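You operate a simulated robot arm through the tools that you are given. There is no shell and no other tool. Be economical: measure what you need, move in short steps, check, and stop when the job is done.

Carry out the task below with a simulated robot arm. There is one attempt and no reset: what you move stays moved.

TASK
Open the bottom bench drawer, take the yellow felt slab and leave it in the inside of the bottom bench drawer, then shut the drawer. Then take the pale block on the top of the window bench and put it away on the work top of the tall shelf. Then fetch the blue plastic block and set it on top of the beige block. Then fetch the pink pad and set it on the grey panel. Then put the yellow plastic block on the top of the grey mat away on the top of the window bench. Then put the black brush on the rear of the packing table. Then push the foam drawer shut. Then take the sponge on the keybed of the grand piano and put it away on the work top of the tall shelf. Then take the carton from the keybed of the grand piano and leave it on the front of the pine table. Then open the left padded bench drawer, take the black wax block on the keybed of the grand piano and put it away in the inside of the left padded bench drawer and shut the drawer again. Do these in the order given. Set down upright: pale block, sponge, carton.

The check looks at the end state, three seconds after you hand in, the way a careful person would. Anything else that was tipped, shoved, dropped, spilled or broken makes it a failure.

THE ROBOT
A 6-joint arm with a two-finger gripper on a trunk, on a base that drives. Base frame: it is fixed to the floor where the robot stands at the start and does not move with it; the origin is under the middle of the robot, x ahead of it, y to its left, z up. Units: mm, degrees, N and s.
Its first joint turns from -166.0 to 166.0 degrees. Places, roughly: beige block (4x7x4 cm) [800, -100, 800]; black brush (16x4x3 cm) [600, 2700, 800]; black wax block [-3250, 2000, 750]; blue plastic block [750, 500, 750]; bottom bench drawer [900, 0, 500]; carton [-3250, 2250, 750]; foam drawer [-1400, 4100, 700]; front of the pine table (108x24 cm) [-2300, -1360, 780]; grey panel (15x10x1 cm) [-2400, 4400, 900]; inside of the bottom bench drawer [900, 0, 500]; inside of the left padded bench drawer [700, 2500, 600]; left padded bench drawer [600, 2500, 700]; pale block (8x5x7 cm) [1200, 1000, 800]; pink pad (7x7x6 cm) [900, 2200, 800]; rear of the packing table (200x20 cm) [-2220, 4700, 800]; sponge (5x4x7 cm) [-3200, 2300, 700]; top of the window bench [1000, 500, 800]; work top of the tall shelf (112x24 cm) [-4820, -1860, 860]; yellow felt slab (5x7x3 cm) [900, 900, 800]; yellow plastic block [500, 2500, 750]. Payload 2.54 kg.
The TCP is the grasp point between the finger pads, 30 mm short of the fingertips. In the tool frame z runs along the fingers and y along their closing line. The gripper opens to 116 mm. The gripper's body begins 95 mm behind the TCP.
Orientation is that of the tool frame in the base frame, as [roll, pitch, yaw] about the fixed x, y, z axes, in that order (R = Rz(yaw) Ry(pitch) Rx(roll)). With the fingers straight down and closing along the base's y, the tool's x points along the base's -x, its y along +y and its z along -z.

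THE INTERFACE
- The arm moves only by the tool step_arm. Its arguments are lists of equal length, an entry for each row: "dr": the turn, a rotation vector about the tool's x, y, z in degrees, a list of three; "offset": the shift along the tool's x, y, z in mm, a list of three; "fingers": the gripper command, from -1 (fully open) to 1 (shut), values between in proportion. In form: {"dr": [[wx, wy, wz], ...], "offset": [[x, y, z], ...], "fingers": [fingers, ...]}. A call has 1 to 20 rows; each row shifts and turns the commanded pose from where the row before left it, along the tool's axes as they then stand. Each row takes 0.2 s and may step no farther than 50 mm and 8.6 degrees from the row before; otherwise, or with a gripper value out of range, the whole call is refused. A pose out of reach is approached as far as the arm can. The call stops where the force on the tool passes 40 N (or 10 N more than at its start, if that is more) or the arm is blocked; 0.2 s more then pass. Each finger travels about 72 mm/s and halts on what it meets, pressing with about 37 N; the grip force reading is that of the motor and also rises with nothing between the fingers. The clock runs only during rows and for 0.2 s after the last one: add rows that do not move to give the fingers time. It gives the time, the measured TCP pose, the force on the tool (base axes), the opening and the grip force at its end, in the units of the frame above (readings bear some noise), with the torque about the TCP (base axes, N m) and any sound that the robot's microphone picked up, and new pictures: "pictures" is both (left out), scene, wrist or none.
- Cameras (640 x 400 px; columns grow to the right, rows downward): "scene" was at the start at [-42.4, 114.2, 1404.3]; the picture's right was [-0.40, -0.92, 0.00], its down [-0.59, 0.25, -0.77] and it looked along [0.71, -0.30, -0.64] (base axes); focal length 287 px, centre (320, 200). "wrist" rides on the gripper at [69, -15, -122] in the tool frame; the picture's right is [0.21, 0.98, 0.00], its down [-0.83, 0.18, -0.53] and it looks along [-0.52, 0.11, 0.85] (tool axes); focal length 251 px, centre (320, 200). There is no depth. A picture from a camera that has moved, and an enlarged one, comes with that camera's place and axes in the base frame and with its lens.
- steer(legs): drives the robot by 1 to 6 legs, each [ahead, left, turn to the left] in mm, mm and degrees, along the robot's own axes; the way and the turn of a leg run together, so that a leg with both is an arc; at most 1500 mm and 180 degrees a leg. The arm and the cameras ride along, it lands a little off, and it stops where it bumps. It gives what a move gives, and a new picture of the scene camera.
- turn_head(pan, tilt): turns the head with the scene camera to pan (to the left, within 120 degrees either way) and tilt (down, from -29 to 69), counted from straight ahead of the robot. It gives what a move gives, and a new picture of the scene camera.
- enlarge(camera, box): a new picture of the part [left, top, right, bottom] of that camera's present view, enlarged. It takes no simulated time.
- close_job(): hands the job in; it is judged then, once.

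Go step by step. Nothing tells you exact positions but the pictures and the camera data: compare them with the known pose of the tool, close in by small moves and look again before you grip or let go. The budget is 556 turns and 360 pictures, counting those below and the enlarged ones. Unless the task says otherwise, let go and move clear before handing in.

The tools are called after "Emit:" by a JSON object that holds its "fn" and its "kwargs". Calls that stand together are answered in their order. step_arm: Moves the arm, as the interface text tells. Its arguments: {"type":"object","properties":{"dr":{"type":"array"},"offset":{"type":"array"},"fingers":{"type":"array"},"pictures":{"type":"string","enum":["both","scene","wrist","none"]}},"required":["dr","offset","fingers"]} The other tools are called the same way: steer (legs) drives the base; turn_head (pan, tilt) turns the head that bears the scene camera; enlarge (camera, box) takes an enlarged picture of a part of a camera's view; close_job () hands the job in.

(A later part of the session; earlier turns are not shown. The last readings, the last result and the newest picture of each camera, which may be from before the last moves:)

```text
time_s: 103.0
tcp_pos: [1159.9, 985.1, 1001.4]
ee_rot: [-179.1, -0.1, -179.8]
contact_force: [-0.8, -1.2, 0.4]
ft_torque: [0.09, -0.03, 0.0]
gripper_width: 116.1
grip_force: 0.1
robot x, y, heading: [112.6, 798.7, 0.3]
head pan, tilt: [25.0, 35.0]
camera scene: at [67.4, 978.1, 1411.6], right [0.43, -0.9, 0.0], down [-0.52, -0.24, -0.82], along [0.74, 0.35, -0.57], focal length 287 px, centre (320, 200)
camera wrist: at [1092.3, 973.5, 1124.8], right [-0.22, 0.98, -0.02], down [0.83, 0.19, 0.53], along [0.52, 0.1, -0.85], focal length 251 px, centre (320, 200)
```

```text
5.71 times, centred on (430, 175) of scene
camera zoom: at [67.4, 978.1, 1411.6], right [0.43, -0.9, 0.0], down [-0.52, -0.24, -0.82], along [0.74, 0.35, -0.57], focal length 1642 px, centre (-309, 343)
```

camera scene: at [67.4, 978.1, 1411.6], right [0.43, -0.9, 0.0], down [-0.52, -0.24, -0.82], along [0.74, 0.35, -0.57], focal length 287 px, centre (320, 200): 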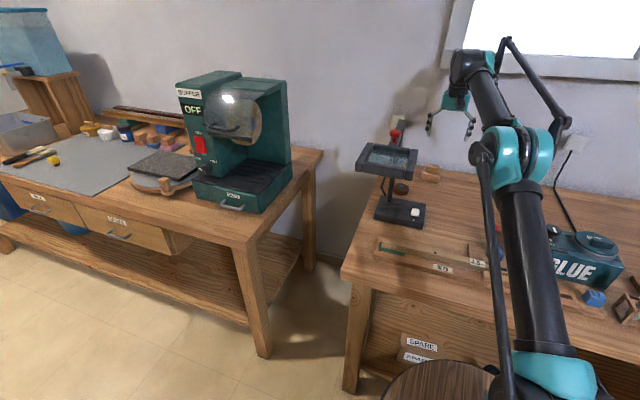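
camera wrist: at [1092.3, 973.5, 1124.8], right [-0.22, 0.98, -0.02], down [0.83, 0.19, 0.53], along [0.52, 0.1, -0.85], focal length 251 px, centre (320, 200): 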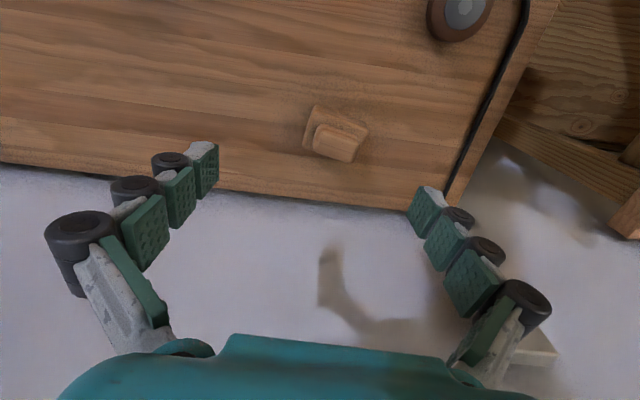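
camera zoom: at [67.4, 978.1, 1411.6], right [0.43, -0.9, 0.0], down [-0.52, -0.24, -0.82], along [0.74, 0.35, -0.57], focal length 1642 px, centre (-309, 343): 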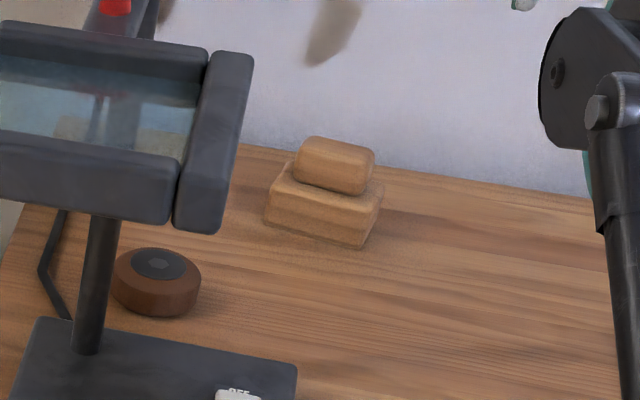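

The block is base-plus-knob, long axis ~6° off y. I align the tool and descend toward it.

Emit:
{"fn": "step_arm", "kwargs": {"dr": [[0, 0, 6.3], [0, 0, 0], [0, 0, 0], [0, 0, 0]], "offset": [[-21, 22, 0], [0, 0, 30], [0, 0, 30], [0, 0, 30]], "fingers": [-1, -1, -1, -1], "pictures": "both"}}

Emit:
{"fn": "enlarge", "kwargs": {"camera": "scene", "box": [380, 120, 480, 190]}}

```text
time_s: 104.0
tcp_pos: [1161.2, 1003.5, 906.4]
ee_rot: [-179.1, 0.1, 174.0]
contact_force: [-0.5, 0.0, 0.6]
ft_torque: [0.0, -0.02, -0.01]
gripper_width: 115.7
grip_force: 0.2
out of reach, approached as far as the arm can: row 1
robot x, y, heading: [109.8, 799.4, 0.4]
head pan, tilt: [25.0, 35.0]
camera scene: at [67.5, 978.5, 1411.6], right [0.43, -0.9, 0.0], down [-0.52, -0.24, -0.82], along [0.74, 0.35, -0.57], focal length 287 px, centre (320, 200)
camera wrist: at [1091.3, 997.4, 1028.4], right [-0.11, 0.99, -0.02], down [0.84, 0.1, 0.53], along [0.53, 0.05, -0.85], focal length 251 px, centre (320, 200)
```

scene: 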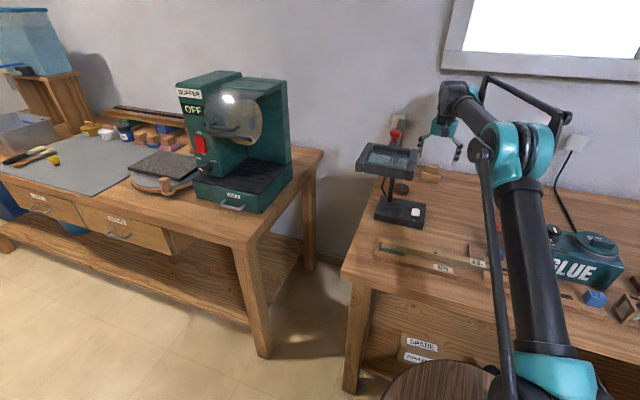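
wrist: 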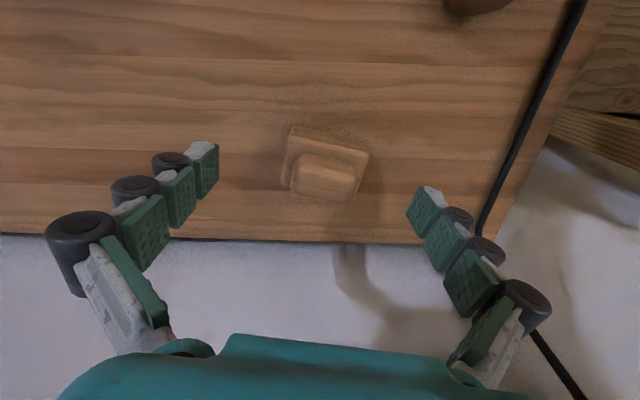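

```text
5.71 times, centred on (430, 155) of scene
camera zoom: at [67.5, 978.5, 1411.6], right [0.43, -0.9, 0.0], down [-0.52, -0.24, -0.82], along [0.74, 0.35, -0.57], focal length 1642 px, centre (-309, 457)
```

zoom: 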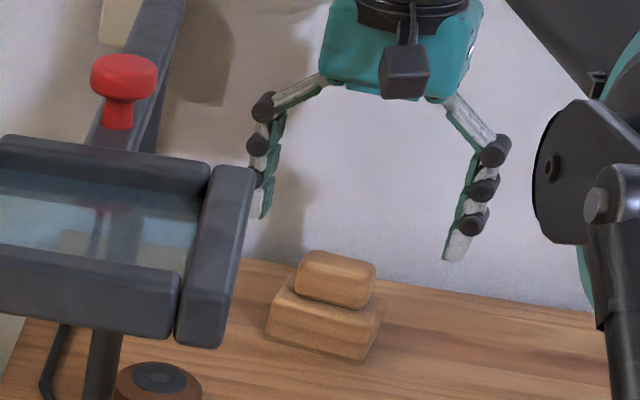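

Close enough: the block's centre is ~12 mm farther and I'm near the reach limit. I descend while nudging forward.

Emit:
{"fn": "step_arm", "kwargs": {"dr": [[0, 0, 0], [0, 0, 0], [0, 0, 0]], "offset": [[-4, 5, 15], [-4, 0, 15], [-4, 0, 10]], "fingers": [-1, -1, -1], "pictures": "wrist"}}

```text
time_s: 104.8
tcp_pos: [1173.5, 1006.0, 864.2]
ee_rot: [-179.1, 0.0, 174.1]
contact_force: [-0.4, 0.0, 0.5]
ft_torque: [-0.01, -0.02, -0.02]
gripper_width: 115.9
grip_force: 0.2
robot x, y, heading: [106.6, 793.3, 0.2]
head pan, tilt: [25.0, 35.0]
camera wrist: at [1104.9, 1001.6, 987.4], right [-0.11, 0.99, -0.02], down [0.84, 0.1, 0.53], along [0.53, 0.05, -0.85], focal length 251 px, centre (320, 200)
```

wrist: 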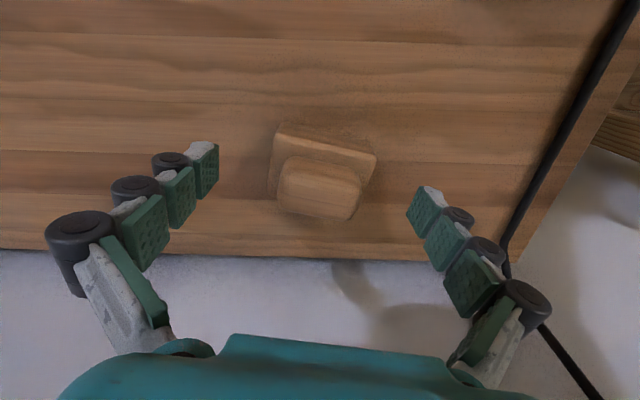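

Aligned. Descend to z≈838 and close.

Emit:
{"fn": "step_arm", "kwargs": {"dr": [[0, 0, 2], [0, 0, 0], [0, 0, 0], [0, 0, 0], [0, 0, 0]], "offset": [[-2, 4, 13], [0, 0, 13], [0, 0, 0], [0, 0, 0], [0, 0, 0]], "fingers": [-1, -1, 0, 0.6, 0.6], "pictures": "wrist"}}

```text
time_s: 106.0
tcp_pos: [1176.8, 1008.8, 839.2]
ee_rot: [-179.1, 0.1, 172.1]
contact_force: [-0.3, -1.6, 2.2]
ft_torque: [-0.08, 0.05, 0.07]
gripper_width: 69.5
grip_force: 37.4
robot x, y, heading: [108.5, 792.1, 0.1]
head pan, tilt: [25.0, 35.0]
camera wrist: at [1107.2, 1006.5, 962.6], right [-0.08, 1.0, -0.02], down [0.84, 0.07, 0.53], along [0.53, 0.03, -0.85], focal length 251 px, centre (320, 200)
```

wrist: 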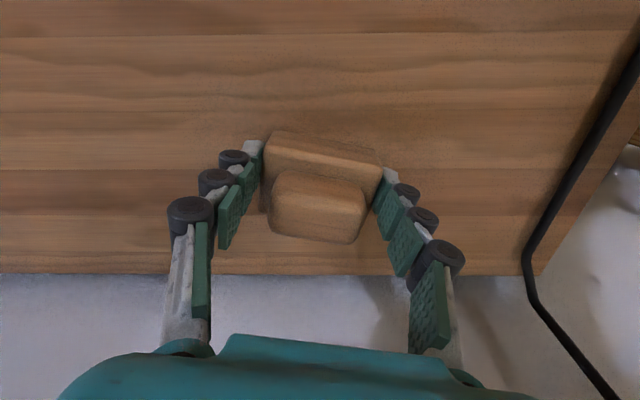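

Gripped. Lift and look.

Emit:
{"fn": "step_arm", "kwargs": {"dr": [[0, 0, 0], [0, 0, 0], [0, 0, 0], [0, 0, 0]], "offset": [[0, 0, -15], [0, 0, -30], [5, -10, -40], [20, -20, -30]], "fingers": [0.8, 0.8, 0.8, 0.8], "pictures": "wrist"}}

```text
time_s: 107.0
tcp_pos: [1148.7, 983.5, 954.9]
ee_rot: [-179.1, 0.0, 172.0]
contact_force: [0.0, -0.1, -3.2]
ft_torque: [0.01, 0.07, 0.01]
gripper_width: 69.4
grip_force: 37.0
robot x, y, heading: [110.1, 791.8, 0.0]
head pan, tilt: [25.0, 35.0]
camera wrist: at [1079.0, 981.6, 1077.8], right [-0.08, 1.0, -0.02], down [0.84, 0.07, 0.53], along [0.53, 0.03, -0.85], focal length 251 px, centre (320, 200)
```

wrist: 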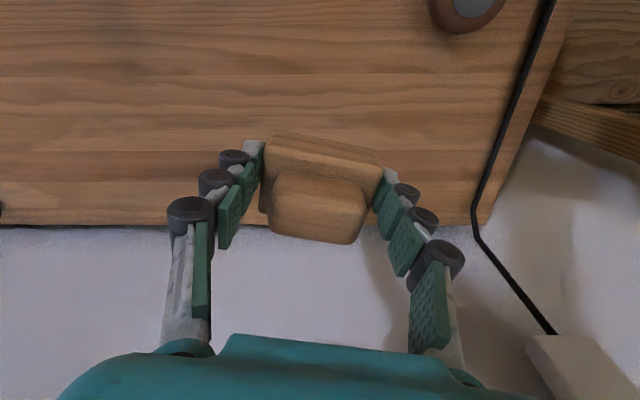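

The block is held securely. I retract the arm and drive back to an open spot to survey the way to the tall shelf.

Emit:
{"fn": "step_arm", "kwargs": {"dr": [[0, 0, 0], [0, 0, 0], [0, 0, 0], [0, 0, 0], [0, 0, 0], [0, 0, 0], [0, 0, 0], [0, 0, 0], [0, 0, 0], [0, 0, 0], [0, 0, 0]], "offset": [[20, -30, -30], [20, -30, -30], [20, -30, -30], [25, -30, -25], [35, -25, -10], [48, 0, 0], [48, 0, 0], [48, 0, 0], [48, 0, 0], [48, 0, 0], [48, 0, 0]], "fingers": [0.8, 0.8, 0.8, 0.8, 0.8, 0.8, 0.8, 0.8, 0.8, 0.8, 0.8], "pictures": "none"}}

Emit:
{"fn": "steer", "kwargs": {"legs": [[-450, 0, 0]]}}

Emit:
{"fn": "turn_head", "kwargs": {"pan": 119, "tilt": 25}}

Emit:
{"fn": "turn_head", "kwargs": {"pan": -119, "tilt": 25}}

```text
time_s: 109.4
tcp_pos: [725.0, 899.6, 1084.7]
ee_rot: [-179.2, 0.0, 172.0]
contact_force: [0.1, -0.4, -2.9]
ft_torque: [0.01, 0.08, 0.0]
gripper_width: 69.4
grip_force: 37.2
robot x, y, heading: [108.6, 791.6, 0.6]
head pan, tilt: [25.0, 35.0]
```

```text
time_s: 112.2
tcp_pos: [269.1, 896.7, 1083.7]
ee_rot: [-179.2, 0.0, 171.7]
contact_force: [0.2, 0.1, -2.3]
ft_torque: [-0.01, 0.04, 0.02]
gripper_width: 69.1
grip_force: 36.5
robot x, y, heading: [-346.3, 792.9, -0.0]
head pan, tilt: [25.0, 35.0]
camera scene: at [-389.0, 977.6, 1411.6], right [0.42, -0.91, 0.0], down [-0.52, -0.24, -0.82], along [0.74, 0.35, -0.57], focal length 287 px, centre (320, 200)
```

scene: 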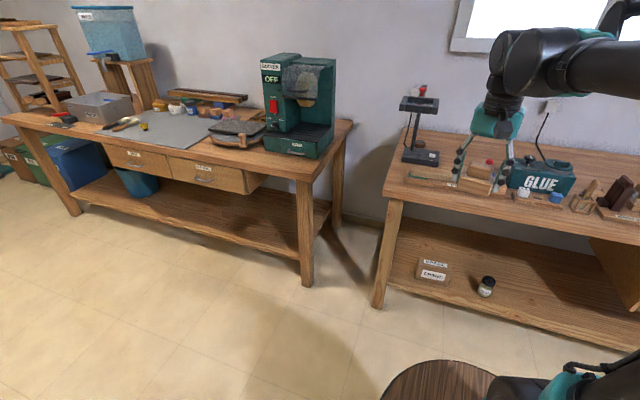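

```text
time_s: 113.9
tcp_pos: [268.9, 895.4, 1084.1]
ee_rot: [-179.1, 0.0, 171.7]
contact_force: [0.0, 0.7, -4.1]
ft_torque: [0.02, 0.06, -0.05]
gripper_width: 69.1
grip_force: 36.3
robot x, y, heading: [-350.1, 795.5, -0.2]
head pan, tilt: [119.0, 25.0]
camera scene: at [-513.4, 1021.0, 1427.3], right [0.88, 0.48, 0.0], down [0.2, -0.37, -0.91], along [-0.44, 0.79, -0.42], focal length 287 px, centre (320, 200)
```

scene: 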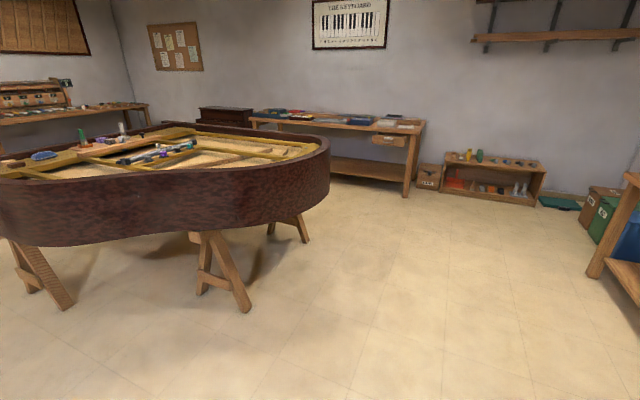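

```text
time_s: 117.2
tcp_pos: [268.5, 895.8, 1084.2]
ee_rot: [-179.0, 0.0, 171.7]
contact_force: [-0.5, 0.2, -2.9]
ft_torque: [-0.02, 0.04, 0.03]
gripper_width: 69.2
grip_force: 36.6
robot x, y, heading: [-347.3, 790.0, -0.0]
head pan, tilt: [-119.0, 25.0]
camera scene: at [-513.5, 859.8, 1427.3], right [-0.87, 0.48, 0.0], down [0.2, 0.37, -0.91], along [-0.44, -0.79, -0.42], focal length 287 px, centre (320, 200)
```

scene: 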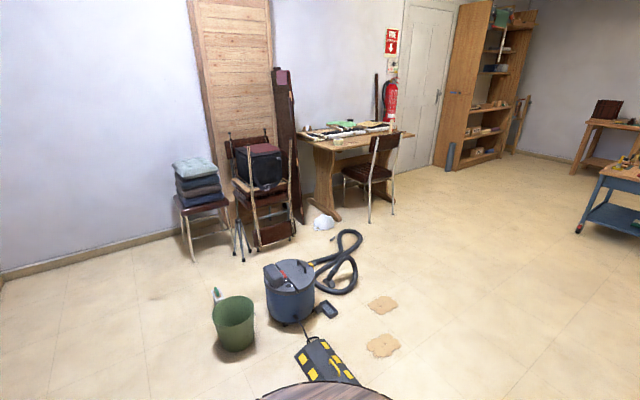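

Emit:
{"fn": "enlarge", "kwargs": {"camera": "scene", "box": [400, 0, 560, 190]}}

Emit:
{"fn": "enlarge", "kwargs": {"camera": "scene", "box": [480, 60, 640, 260]}}

```text
2.11 times, centred on (480, 95) of scene
camera zoom: at [-513.5, 859.8, 1427.3], right [-0.87, 0.48, 0.0], down [0.2, 0.37, -0.91], along [-0.44, -0.79, -0.42], focal length 605 px, centre (-17, 421)
```

zoom: 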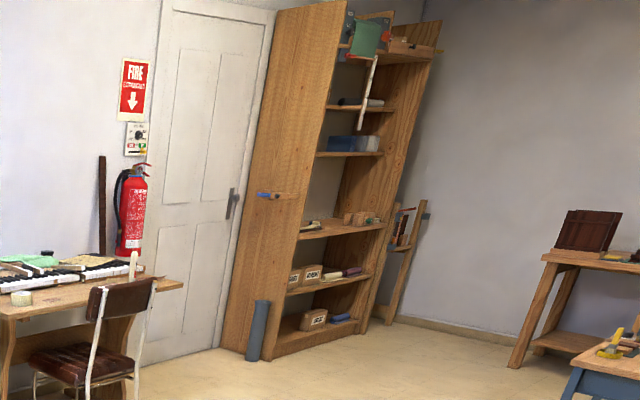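

```text
2.00 times, centred on (560, 160) of scene
camera zoom: at [-513.5, 859.8, 1427.3], right [-0.87, 0.48, 0.0], down [0.2, 0.37, -0.91], along [-0.44, -0.79, -0.42], focal length 575 px, centre (-160, 280)
```

zoom: 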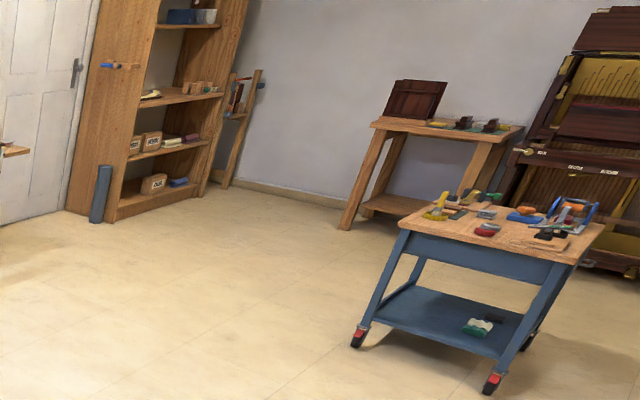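

The tall shelf stands beside the door at about (-4820, -1860), front facing +y. I turn around and drive there, past the piano and the blue trolley.

Emit:
{"fn": "steer", "kwargs": {"legs": [[0, 0, 180], [1500, 0, 0]]}}

Emit:
{"fn": "turn_head", "kwargs": {"pan": 15, "tilt": 25}}

```text
time_s: 127.7
tcp_pos: [-1320.4, 617.8, 1084.9]
ee_rot: [-179.1, -0.2, -4.0]
contact_force: [0.6, -0.1, -2.6]
ft_torque: [-0.02, -0.05, 0.0]
gripper_width: 69.2
grip_force: 37.4
robot x, y, heading: [-717.2, 765.5, -175.9]
head pan, tilt: [-119.0, 25.0]
stopped in leg 2: the robot was blocked; the commanded pose is now the measured one
camera scene: at [-544.9, 707.7, 1427.3], right [0.91, -0.42, 0.0], down [-0.18, -0.38, -0.91], along [0.38, 0.82, -0.42], focal length 287 px, centre (320, 200)
```

scene: 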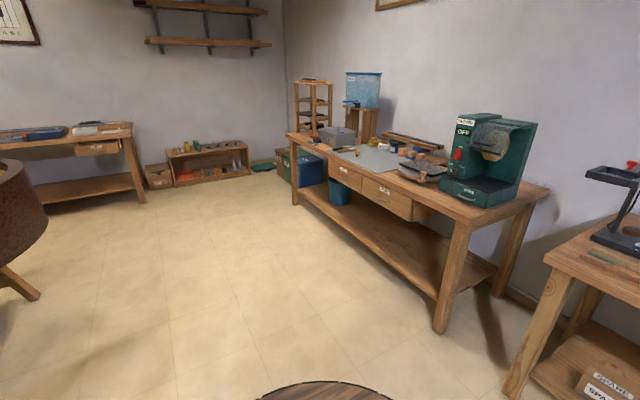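

```text
time_s: 129.8
tcp_pos: [-1319.9, 618.2, 1085.1]
ee_rot: [-179.1, -0.1, -4.0]
contact_force: [1.1, -0.2, -3.6]
ft_torque: [-0.01, -0.03, -0.02]
gripper_width: 69.4
grip_force: 36.8
robot x, y, heading: [-714.6, 767.7, -175.6]
head pan, tilt: [15.0, 25.0]
camera scene: at [-670.5, 593.7, 1427.3], right [-0.33, 0.94, 0.0], down [0.4, 0.14, -0.91], along [-0.86, -0.3, -0.42], focal length 287 px, centre (320, 200)
```

scene: 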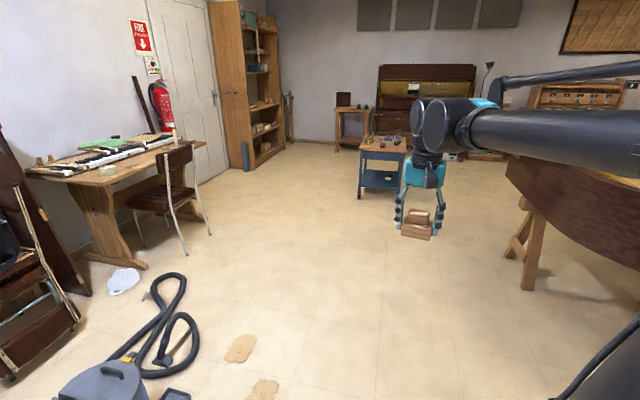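

Blocked again at the front; I look down ahead.

Emit:
{"fn": "turn_head", "kwargs": {"pan": 20, "tilt": 65}}

Emit:
{"fn": "turn_head", "kwargs": {"pan": -30, "tilt": 60}}

```text
time_s: 130.9
tcp_pos: [-1320.7, 618.5, 1084.2]
ee_rot: [-179.2, 0.0, -4.0]
contact_force: [0.8, 0.8, -3.0]
ft_torque: [0.0, 0.0, -0.03]
gripper_width: 69.0
grip_force: 36.6
robot x, y, heading: [-713.4, 764.7, -175.7]
head pan, tilt: [20.0, 65.0]
camera scene: at [-638.9, 599.1, 1371.8], right [-0.41, 0.91, 0.0], down [0.83, 0.37, -0.42], along [-0.39, -0.17, -0.91], focal length 287 px, centre (320, 200)
```

scene: 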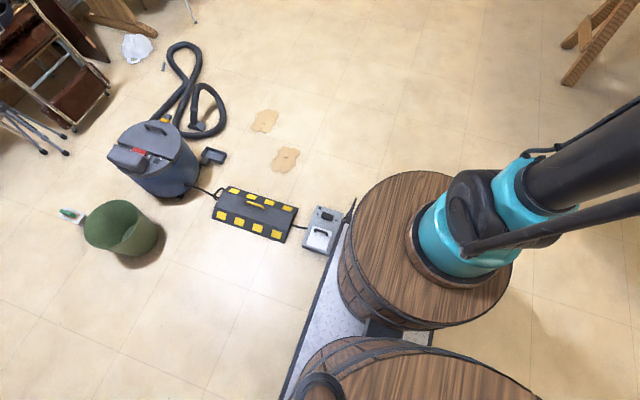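

```text
time_s: 132.1
tcp_pos: [-1319.5, 618.0, 1084.8]
ee_rot: [-179.1, 0.0, -4.0]
contact_force: [-0.4, 0.3, -2.9]
ft_torque: [-0.01, -0.02, -0.03]
gripper_width: 69.2
grip_force: 37.0
robot x, y, heading: [-708.7, 767.0, -175.7]
head pan, tilt: [-30.0, 60.0]
camera scene: at [-643.5, 652.9, 1377.3], right [0.43, 0.9, 0.0], down [0.78, -0.38, -0.5], along [-0.45, 0.22, -0.87], focal length 287 px, centre (320, 200)
```

scene: 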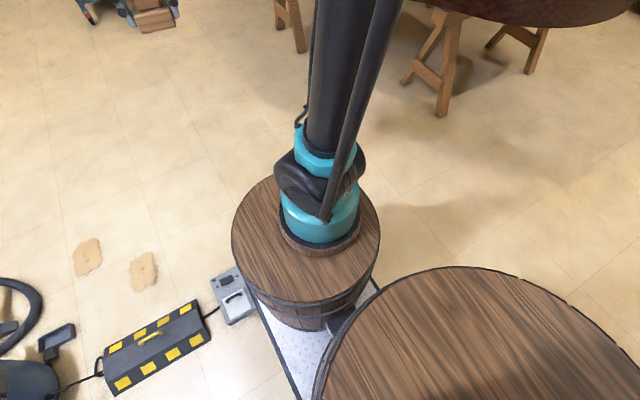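

The floor box sits at the front-left corner. I back off a little, shift right, straighten and go on.

Emit:
{"fn": "steer", "kwargs": {"legs": [[-80, 0, 0], [0, -170, 0], [0, 0, -4.3], [1400, 0, 0]]}}

Emit:
{"fn": "turn_head", "kwargs": {"pan": 20, "tilt": 35}}

```text
time_s: 141.2
tcp_pos: [-2648.3, 811.0, 1085.0]
ee_rot: [-179.1, -0.1, -7.2]
contact_force: [0.0, -0.8, -3.0]
ft_torque: [0.0, 0.0, -0.04]
gripper_width: 69.1
grip_force: 36.9
robot x, y, heading: [-2035.9, 928.2, -179.0]
head pan, tilt: [-30.0, 60.0]
camera scene: at [-1971.1, 807.4, 1377.3], right [0.48, 0.87, 0.0], down [0.76, -0.42, -0.5], along [-0.44, 0.24, -0.87], focal length 287 px, centre (320, 200)
```

scene: 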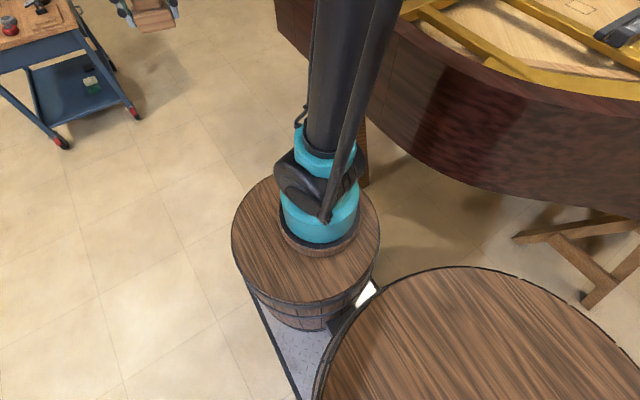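

```text
time_s: 142.3
tcp_pos: [-2648.6, 811.3, 1084.6]
ee_rot: [-179.1, 0.0, -7.3]
contact_force: [0.3, 0.4, -3.6]
ft_torque: [-0.03, -0.02, -0.01]
gripper_width: 69.1
grip_force: 37.2
robot x, y, heading: [-2035.6, 924.7, -179.1]
head pan, tilt: [20.0, 35.0]
camera scene: at [-1995.0, 743.6, 1411.5], right [-0.36, 0.93, 0.0], down [0.54, 0.21, -0.82], along [-0.76, -0.29, -0.57], focal length 287 px, centre (320, 200)
```

scene: 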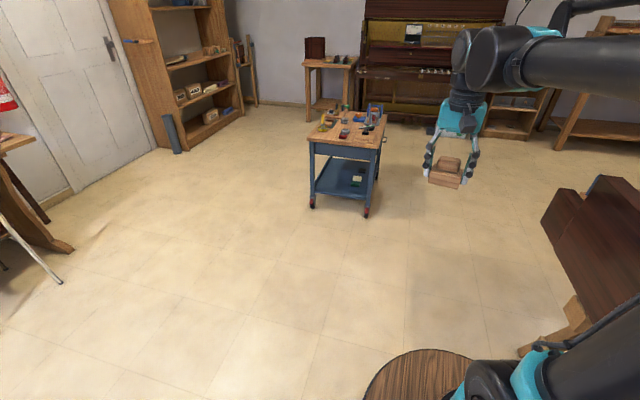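

Emit:
{"fn": "steer", "kwargs": {"legs": [[800, 1000, 0], [200, 700, 0], [1400, 0, 0]]}}

Emit:
{"fn": "turn_head", "kwargs": {"pan": 40, "tilt": 30}}

```text
time_s: 158.9
tcp_pos: [-4978.7, -968.9, 1084.7]
ee_rot: [-179.1, 0.0, -6.3]
contact_force: [-0.3, -0.3, -3.0]
ft_torque: [-0.03, -0.01, 0.0]
gripper_width: 69.3
grip_force: 37.0
robot x, y, heading: [-4366.2, -846.3, -178.2]
head pan, tilt: [20.0, 35.0]
camera scene: at [-4324.0, -1025.7, 1411.6], right [-0.37, 0.93, 0.0], down [0.53, 0.21, -0.82], along [-0.76, -0.31, -0.57], focal length 287 px, centre (320, 200)
```

scene: 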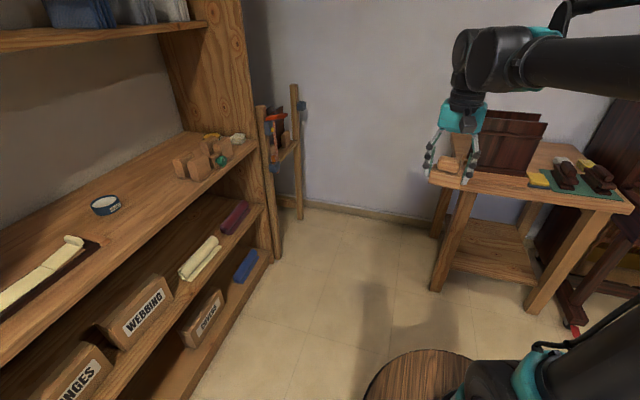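

```text
time_s: 159.7
tcp_pos: [-4978.4, -970.1, 1085.4]
ee_rot: [-179.0, -0.1, -6.2]
contact_force: [-0.2, -0.1, -3.0]
ft_torque: [0.02, -0.02, -0.05]
gripper_width: 69.3
grip_force: 37.2
robot x, y, heading: [-4365.3, -846.2, -178.2]
head pan, tilt: [40.0, 30.0]
camera scene: at [-4309.7, -1053.2, 1419.3], right [-0.67, 0.74, 0.0], down [0.37, 0.33, -0.87], along [-0.64, -0.58, -0.5], focal length 287 px, centre (320, 200)
```

scene: 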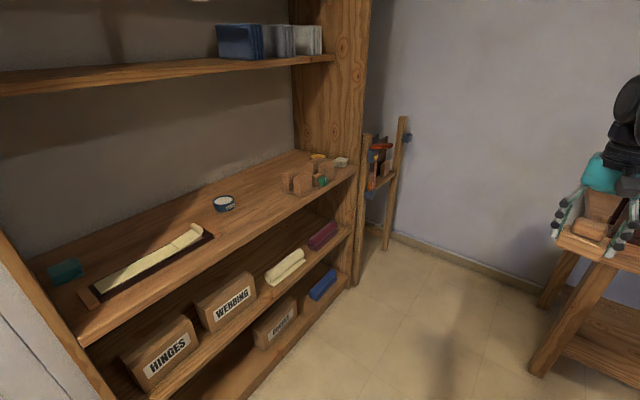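

The work top has free space between the tape roll and the small blocks, around (-4900, -1830). I turn to face the shelf and move in front of that spot.

Emit:
{"fn": "steer", "kwargs": {"legs": [[0, 0, 88], [0, -590, 0], [100, 0, 0]]}}

Emit:
{"fn": "turn_head", "kwargs": {"pan": 0, "tilt": 35}}

```text
time_s: 167.6
tcp_pos: [-4813.9, -1571.4, 1084.9]
ee_rot: [-179.1, 0.1, 84.4]
contact_force: [0.0, 0.5, -2.9]
ft_torque: [0.01, 0.0, 0.01]
gripper_width: 69.2
grip_force: 37.0
robot x, y, heading: [-4948.4, -959.8, -87.2]
head pan, tilt: [40.0, 30.0]
camera scene: at [-4740.3, -903.6, 1419.4], right [-0.74, -0.68, 0.0], down [-0.34, 0.37, -0.87], along [0.59, -0.64, -0.5], focal length 287 px, centre (320, 200)
```

scene: 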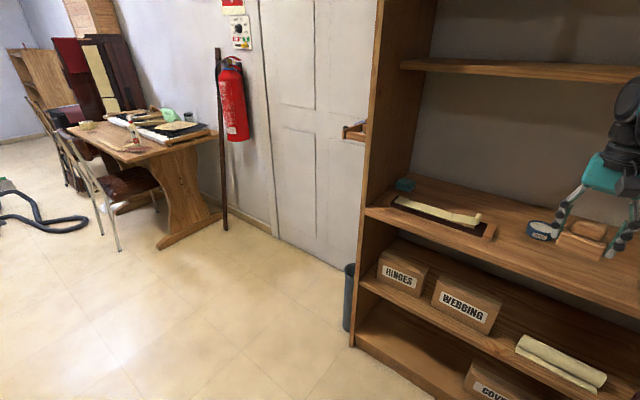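

```text
time_s: 168.6
tcp_pos: [-4814.3, -1573.3, 1084.9]
ee_rot: [-179.2, 0.1, 84.4]
contact_force: [0.6, 0.3, -3.2]
ft_torque: [0.01, -0.01, 0.01]
gripper_width: 69.2
grip_force: 37.1
robot x, y, heading: [-4945.1, -963.7, -87.5]
head pan, tilt: [0.0, 35.0]
camera scene: at [-4797.4, -925.1, 1411.6], right [-1.0, -0.05, 0.0], down [-0.03, 0.57, -0.82], along [0.04, -0.82, -0.57], focal length 287 px, centre (320, 200)
```

scene: 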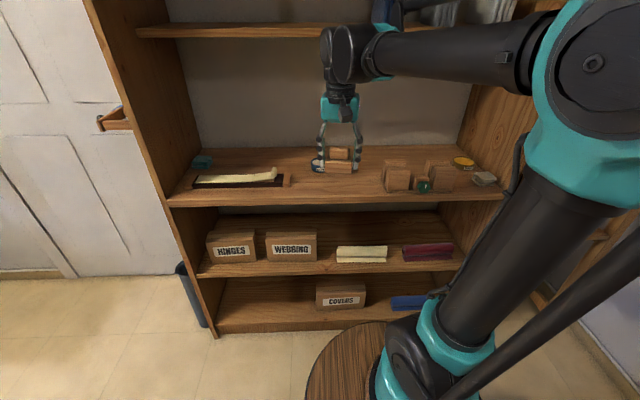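

Target spot on the work top: about (-4880, -1805). I lower first, then reach in.

Emit:
{"fn": "step_arm", "kwargs": {"dr": [[0, 0, 0], [0, 0, 0], [0, 0, 0], [0, 0, 0], [0, 0, 0], [0, 0, 0], [0, 0, 0], [0, 0, 0]], "offset": [[0, -14, 40], [0, -14, 40], [0, -15, 40], [-47, 0, 0], [-47, 0, 0], [-47, 0, 0], [-47, 0, 0], [-47, 0, 0]], "fingers": [0.8, 0.8, 0.8, 0.8, 0.8, 0.8, 0.8, 0.8], "pictures": "both"}}

```text
time_s: 170.4
tcp_pos: [-4884.2, -1802.0, 966.8]
ee_rot: [-179.2, 0.0, 84.4]
contact_force: [0.2, 0.9, -3.0]
ft_torque: [-0.04, 0.02, -0.01]
gripper_width: 68.9
grip_force: 36.6
robot x, y, heading: [-4946.2, -962.2, -87.5]
head pan, tilt: [0.0, 35.0]
camera scene: at [-4797.5, -924.5, 1411.6], right [-1.0, -0.05, 0.0], down [-0.03, 0.57, -0.82], along [0.04, -0.82, -0.57], focal length 287 px, centre (320, 200)
camera wrist: at [-4889.9, -1730.2, 1089.3], right [0.99, 0.12, -0.02], down [0.11, -0.84, 0.53], along [0.05, -0.53, -0.85], focal length 251 px, centre (320, 200)
```

scene: 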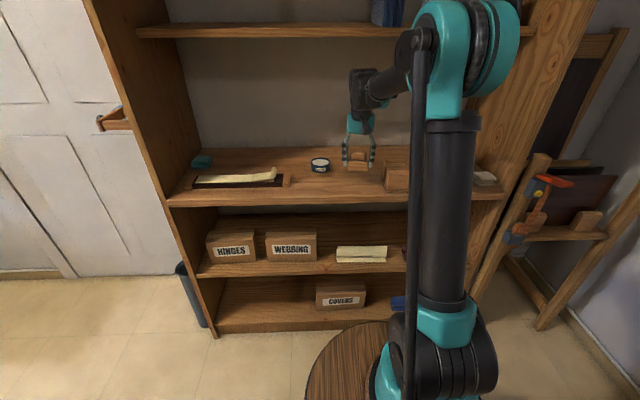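
wrist: 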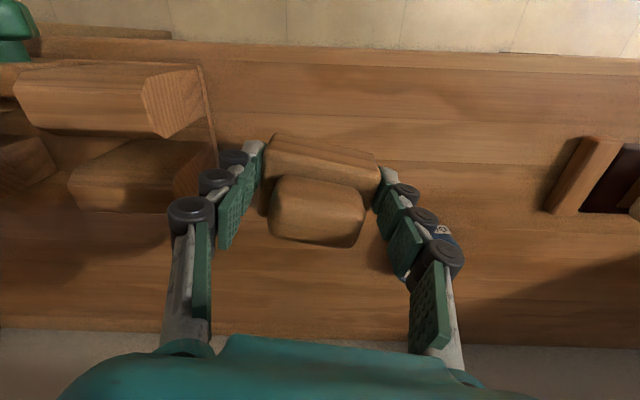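

Emit:
{"fn": "step_arm", "kwargs": {"dr": [[0, 0, 0], [0, 0, 0], [0, 0, 0], [0, 0, 0], [0, 0, 0], [0, 0, 0]], "offset": [[0, 0, 20], [0, 0, 20], [0, 0, 10], [0, 0, 6], [0, 0, 5], [0, 0, 5]], "fingers": [0.8, 0.8, 0.8, 0.8, 0.8, 0.8], "pictures": "wrist"}}

```text
time_s: 171.8
tcp_pos: [-4882.0, -1802.1, 900.3]
ee_rot: [-179.0, 0.1, 84.4]
contact_force: [-1.3, -2.7, 23.0]
ft_torque: [-0.7, -0.38, -0.05]
gripper_width: 69.6
grip_force: 37.1
robot x, y, heading: [-4945.8, -964.1, -87.2]
head pan, tilt: [0.0, 35.0]
camera wrist: at [-4887.7, -1729.9, 1022.2], right [0.99, 0.12, -0.02], down [0.11, -0.84, 0.53], along [0.05, -0.53, -0.85], focal length 251 px, centre (320, 200)
```

wrist: 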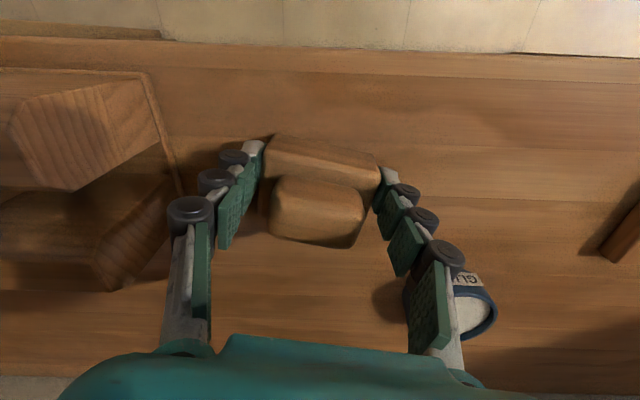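

On the work top. Open and lift clear.

Emit:
{"fn": "step_arm", "kwargs": {"dr": [[0, 0, 0], [0, 0, 0], [0, 0, 0], [0, 0, 0], [0, 0, 0], [0, 0, 0]], "offset": [[0, 0, -2], [0, 0, 0], [0, 0, 0], [0, 0, -30], [0, 0, -40], [0, 0, -30]], "fingers": [-0.6, -0.6, -0.6, -0.6, -0.6, -0.6], "pictures": "both"}}

```text
time_s: 173.2
tcp_pos: [-4881.3, -1801.5, 997.2]
ee_rot: [-179.1, 0.0, 84.3]
contact_force: [0.0, 0.5, -1.0]
ft_torque: [0.02, 0.01, 0.02]
gripper_width: 92.7
grip_force: 0.0
robot x, y, heading: [-4945.5, -964.5, -87.4]
head pan, tilt: [0.0, 35.0]
camera scene: at [-4797.5, -925.1, 1411.6], right [-1.0, -0.05, 0.0], down [-0.03, 0.57, -0.82], along [0.04, -0.82, -0.57], focal length 287 px, centre (320, 200)
camera wrist: at [-4886.6, -1729.4, 1120.4], right [0.99, 0.12, -0.02], down [0.11, -0.84, 0.53], along [0.05, -0.53, -0.85], focal length 251 px, centre (320, 200)
```

scene: 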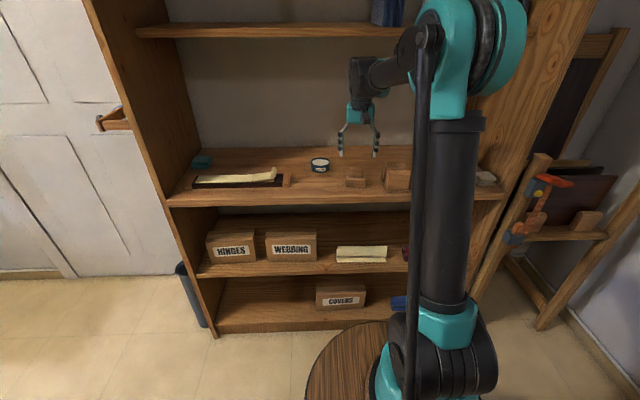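
wrist: 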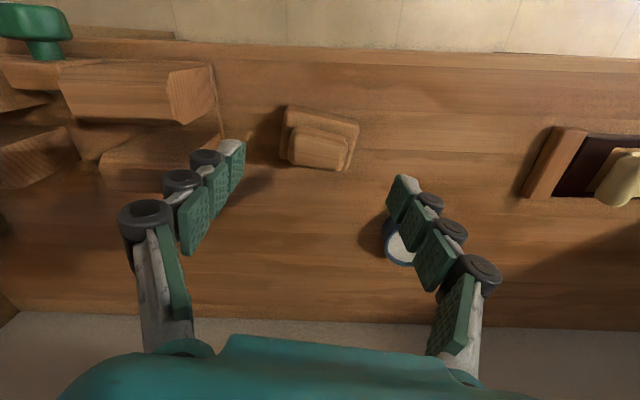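

Placed upright. Next the blue block: I retract and drive back to the bench along the same route.

Emit:
{"fn": "step_arm", "kwargs": {"dr": [[0, 0, 0], [0, 0, 0], [0, 0, 0], [0, 0, 0], [0, 0, 0], [0, 0, 0], [0, 0, 0]], "offset": [[45, 0, 0], [45, 0, 0], [45, 0, 0], [45, 0, -20], [45, 0, -20], [45, 0, -20], [45, 0, -20]], "fingers": [-1, -1, -1, -1, -1, -1, -1], "pictures": "none"}}

Emit:
{"fn": "steer", "kwargs": {"legs": [[-130, 0, 0], [0, 580, 0], [0, 0, 87.5], [1300, 0, 0]]}}

```text
time_s: 174.8
tcp_pos: [-4844.2, -1486.3, 1081.6]
ee_rot: [-179.1, 0.0, 84.3]
contact_force: [1.2, -0.9, 0.0]
ft_torque: [0.01, 0.01, 0.0]
gripper_width: 116.1
grip_force: 0.1
robot x, y, heading: [-4944.1, -959.9, -87.4]
head pan, tilt: [0.0, 35.0]
```

```text
time_s: 189.2
tcp_pos: [-2491.7, -709.7, 1083.4]
ee_rot: [-179.1, -0.1, 171.3]
contact_force: [0.3, -1.2, 0.2]
ft_torque: [0.02, 0.0, 0.0]
gripper_width: 116.0
grip_force: 0.0
robot x, y, heading: [-3024.1, -785.3, -0.4]
head pan, tilt: [0.0, 35.0]
camera scene: at [-3052.9, -635.0, 1411.6], right [-0.01, -1.0, 0.0], down [-0.57, 0.0, -0.82], along [0.82, -0.01, -0.57], focal length 287 px, centre (320, 200)
```

scene: 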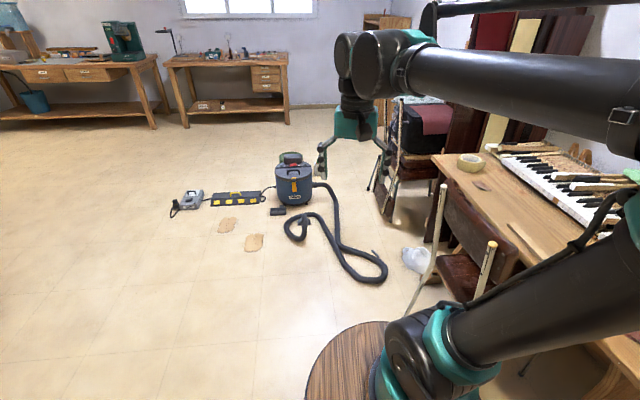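

Emit:
{"fn": "steer", "kwargs": {"legs": [[300, 1460, 0], [1450, 230, 0], [1000, 0, 0], [0, -400, 0]]}}

Emit:
{"fn": "turn_head", "kwargs": {"pan": 5, "tilt": 40}}

```text
time_s: 210.1
tcp_pos: [244.1, 551.8, 1082.8]
ee_rot: [-179.1, 0.0, 171.3]
contact_force: [-0.5, -0.7, 0.0]
ft_torque: [-0.01, 0.0, 0.02]
gripper_width: 115.8
grip_force: 0.1
robot x, y, heading: [-284.8, 482.9, -0.4]
head pan, tilt: [0.0, 35.0]
camera scene: at [-316.7, 628.9, 1411.6], right [-0.01, -1.0, 0.0], down [-0.57, 0.0, -0.82], along [0.82, -0.01, -0.57], focal length 287 px, centre (320, 200)
```

scene: 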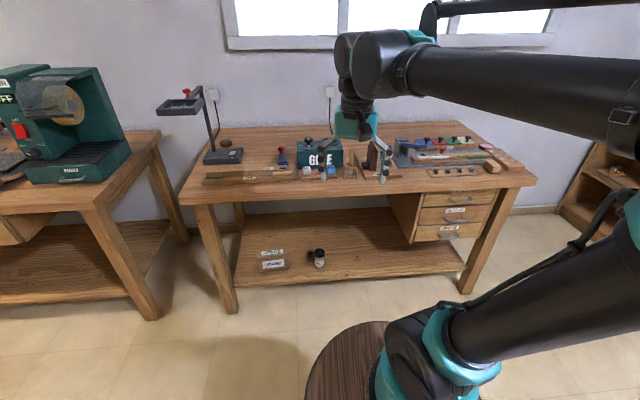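

```text
time_s: 210.8
tcp_pos: [244.0, 552.4, 1082.9]
ee_rot: [-179.1, 0.0, 171.3]
contact_force: [-0.1, 0.9, 0.4]
ft_torque: [-0.01, 0.0, -0.04]
gripper_width: 116.2
grip_force: 0.2
robot x, y, heading: [-287.6, 480.2, -0.3]
head pan, tilt: [5.0, 40.0]
camera scene: at [-320.0, 636.4, 1404.0], right [0.08, -1.0, 0.0], down [-0.64, -0.05, -0.77], along [0.76, 0.06, -0.64], focal length 287 px, centre (320, 200)
```

scene: 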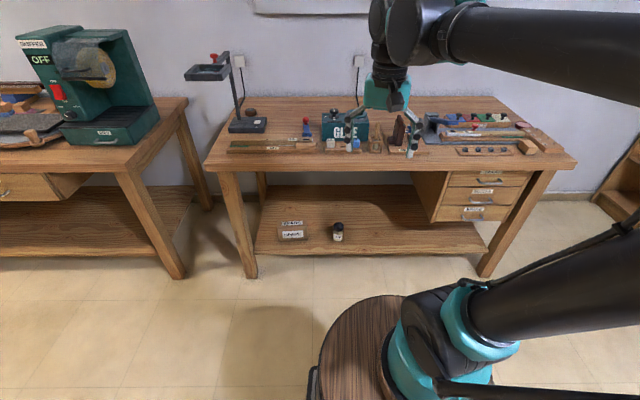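

Blue block is at about (735, 578). I drive up and reach above it.

Emit:
{"fn": "steer", "kwargs": {"legs": [[250, 20, 0]]}}

Emit:
{"fn": "step_arm", "kwargs": {"dr": [[0, 0, 0], [0, 0, 0], [0, 0, 0], [0, 0, 0], [0, 0, 0], [0, 0, 0]], "offset": [[-40, 0, 20], [-40, 0, 20], [-40, 0, 20], [-40, 0, 20], [-40, 0, 20], [-35, 0, 20]], "fingers": [-1, -1, -1, -1, -1, -1], "pictures": "wrist"}}

```text
time_s: 212.6
tcp_pos: [497.6, 567.4, 1081.7]
ee_rot: [-179.1, 0.0, 171.0]
contact_force: [-0.2, 0.9, 0.1]
ft_torque: [0.0, -0.01, 0.0]
gripper_width: 116.4
grip_force: 0.1
robot x, y, heading: [-33.2, 497.3, -0.7]
head pan, tilt: [5.0, 40.0]
camera scene: at [-65.0, 653.4, 1404.0], right [0.07, -1.0, 0.0], down [-0.64, -0.05, -0.77], along [0.76, 0.06, -0.64], focal length 287 px, centre (320, 200)
```

scene: 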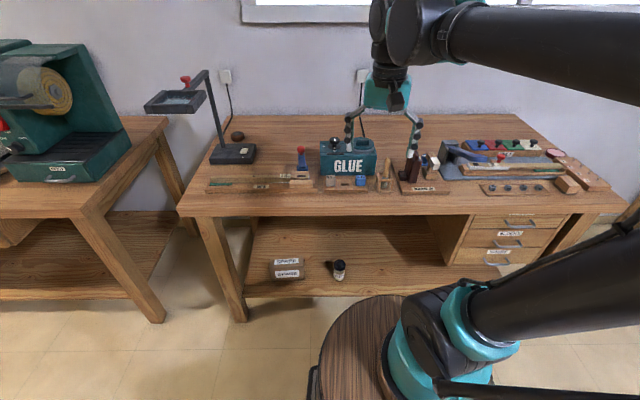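

```text
time_s: 214.0
tcp_pos: [727.3, 526.5, 962.8]
ee_rot: [-179.0, 0.0, 170.8]
contact_force: [-0.6, 0.1, -0.4]
ft_torque: [0.02, -0.04, -0.01]
gripper_width: 116.2
grip_force: 0.0
robot x, y, heading: [-32.4, 499.7, -0.7]
head pan, tilt: [5.0, 40.0]
camera wrist: at [659.3, 526.1, 1086.1], right [-0.06, 1.0, -0.02], down [0.85, 0.06, 0.53], along [0.53, 0.02, -0.85], focal length 251 px, centre (320, 200)
```

wrist: 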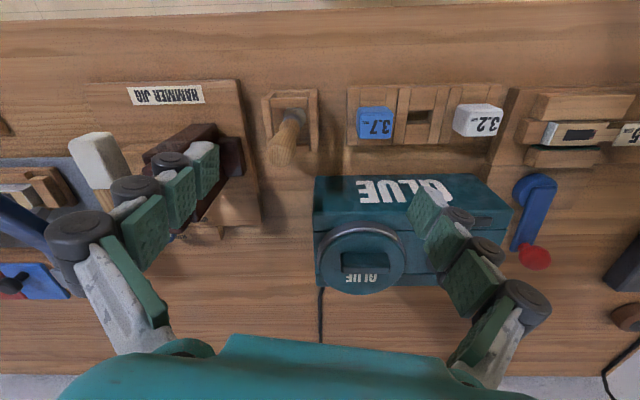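

Emit:
{"fn": "enlarge", "kwargs": {"camera": "wrist", "box": [250, 60, 530, 235]}}

Emit:
{"fn": "enlarge", "kwargs": {"camera": "scene", "box": [310, 130, 430, 205]}}

```text
2.29 times, centred on (390, 148) of wrist
camera zoom: at [659.3, 526.1, 1086.1], right [-0.06, 1.0, -0.02], down [0.85, 0.06, 0.53], along [0.53, 0.02, -0.85], focal length 575 px, centre (160, 320)
```

zoom: 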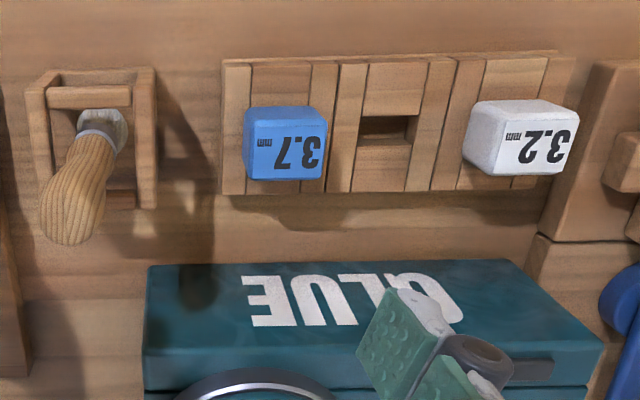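

```text
5.33 times, centred on (370, 168) of scene
camera zoom: at [-65.5, 653.4, 1404.0], right [0.07, -1.0, 0.0], down [-0.64, -0.05, -0.77], along [0.76, 0.06, -0.64], focal length 1533 px, centre (53, 373)
```

zoom: 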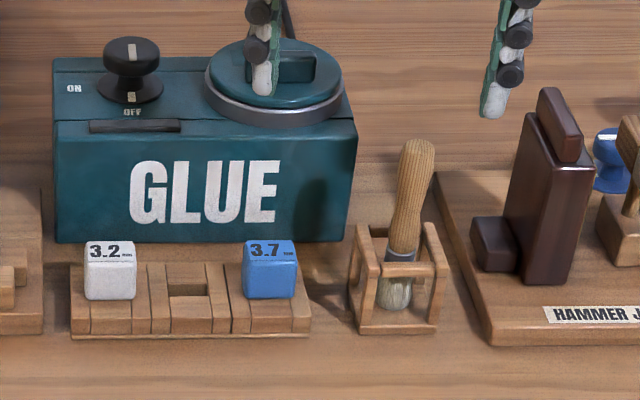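

The blue "3.7" block stands in a holder slot, protruding ~35 mm. I align with the bench angle and go above it.

Emit:
{"fn": "step_arm", "kwargs": {"dr": [[0, 0, -7], [0, 0, -7], [0, 0, 0], [0, 0, 0]], "offset": [[0, 26, 0], [0, 26, 0], [0, 0, 30], [0, 0, 25]], "fingers": [0, 0, 0, 0], "pictures": "wrist"}}

Emit:
{"fn": "enlarge", "kwargs": {"camera": "scene", "box": [310, 100, 430, 205]}}

```text
time_s: 215.0
tcp_pos: [737.2, 578.2, 906.5]
ee_rot: [-179.1, -0.3, -175.0]
contact_force: [0.2, -0.8, 0.1]
ft_torque: [0.02, 0.0, -0.01]
gripper_width: 58.2
grip_force: 0.0
robot x, y, heading: [-30.0, 495.2, -0.7]
head pan, tilt: [5.0, 40.0]
camera wrist: at [670.5, 560.2, 1028.9], right [-0.3, 0.95, -0.01], down [0.81, 0.26, 0.53], along [0.51, 0.15, -0.85], focal length 251 px, centre (320, 200)
```

wrist: 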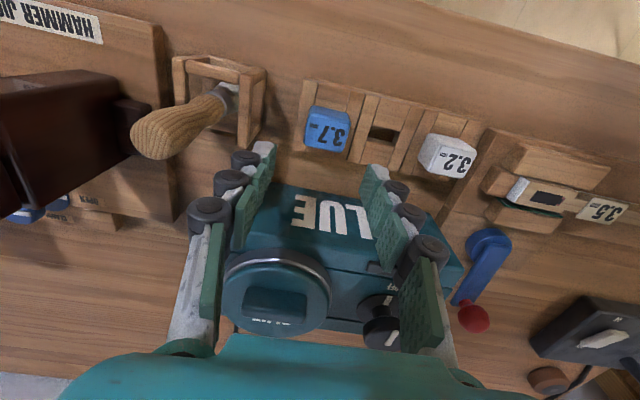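

```text
3.81 times, centred on (370, 152) of scene
camera zoom: at [-65.1, 653.4, 1404.0], right [0.07, -1.0, 0.0], down [-0.64, -0.05, -0.77], along [0.76, 0.06, -0.64], focal length 1095 px, centre (130, 381)
```

zoom: 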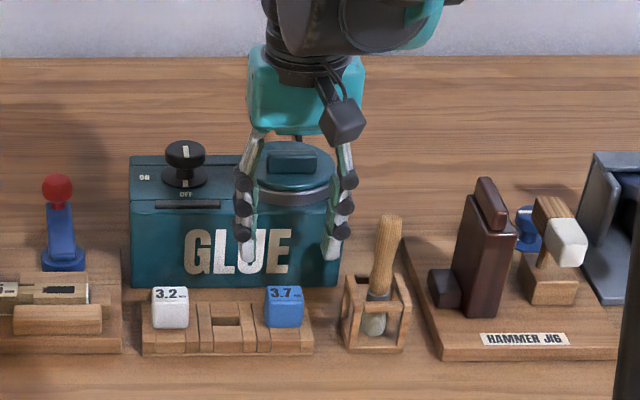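

Emit:
{"fn": "step_arm", "kwargs": {"dr": [[0, 0, 0], [0, 0, 0], [0, 0, 0]], "offset": [[20, 1, 0], [0, 0, 15], [0, 0, 15]], "fingers": [0, 0, 0], "pictures": "wrist"}}

Emit:
{"fn": "enlarge", "kwargs": {"camera": "scene", "box": [310, 120, 430, 205]}}

```text
time_s: 215.8
tcp_pos: [714.6, 578.0, 876.5]
ee_rot: [-179.1, -0.3, -175.1]
contact_force: [0.5, -0.2, 0.0]
ft_torque: [-0.01, 0.01, 0.02]
gripper_width: 57.7
grip_force: 0.2
robot x, y, heading: [-31.2, 498.2, -0.8]
head pan, tilt: [5.0, 40.0]
camera wrist: at [648.6, 559.9, 999.8], right [-0.3, 0.95, -0.01], down [0.81, 0.26, 0.53], along [0.51, 0.15, -0.85], focal length 251 px, centre (320, 200)
```

wrist: 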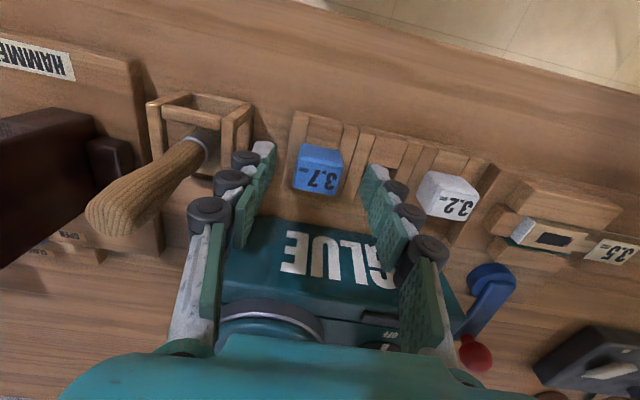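

```text
4.71 times, centred on (370, 162) of scene
camera zoom: at [-65.1, 653.4, 1404.0], right [0.07, -1.0, 0.0], down [-0.64, -0.05, -0.77], along [0.76, 0.06, -0.64], focal length 1353 px, centre (85, 376)
```

zoom: 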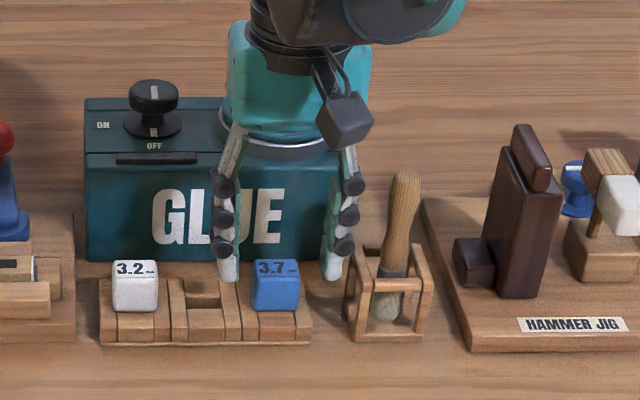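

Emit:
{"fn": "step_arm", "kwargs": {"dr": [[0, 0, 0], [0, 0, 0], [0, 0, 0], [0, 0, 0], [0, 0, 0]], "offset": [[0, 0, 7], [0, 0, 7], [0, 0, 0], [0, 0, 0], [0, 0, 0]], "fingers": [0.2, 0.2, 0.7, 0.8, 0.8], "pictures": "wrist"}}

Emit:
{"fn": "enlarge", "kwargs": {"camera": "scene", "box": [310, 120, 430, 205]}}

```text
time_s: 217.0
tcp_pos: [715.3, 576.6, 863.7]
ee_rot: [-179.2, -0.3, -175.1]
contact_force: [0.8, -0.3, 1.6]
ft_torque: [0.0, -0.03, -0.01]
gripper_width: 30.4
grip_force: 36.8
robot x, y, heading: [-31.0, 499.0, -0.8]
head pan, tilt: [5.0, 40.0]
camera wrist: at [648.5, 559.0, 986.1], right [-0.3, 0.95, -0.01], down [0.81, 0.26, 0.53], along [0.51, 0.15, -0.85], focal length 251 px, centre (320, 200)
```

wrist: 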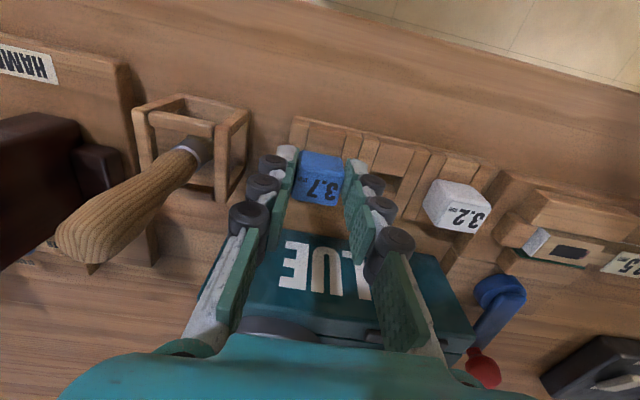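

```text
4.71 times, centred on (370, 162) of scene
camera zoom: at [-65.1, 653.4, 1404.0], right [0.07, -1.0, 0.0], down [-0.64, -0.05, -0.77], along [0.76, 0.06, -0.64], focal length 1353 px, centre (85, 376)
```

zoom: 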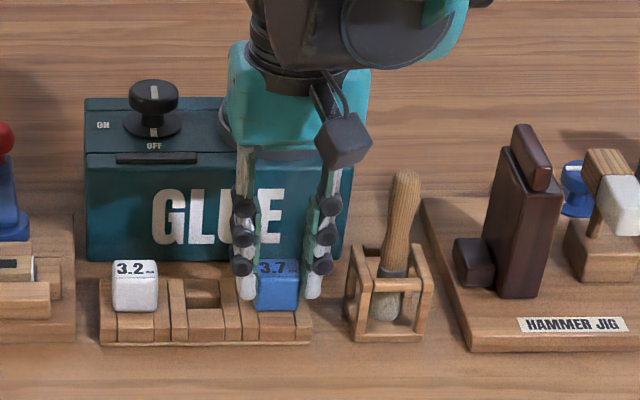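

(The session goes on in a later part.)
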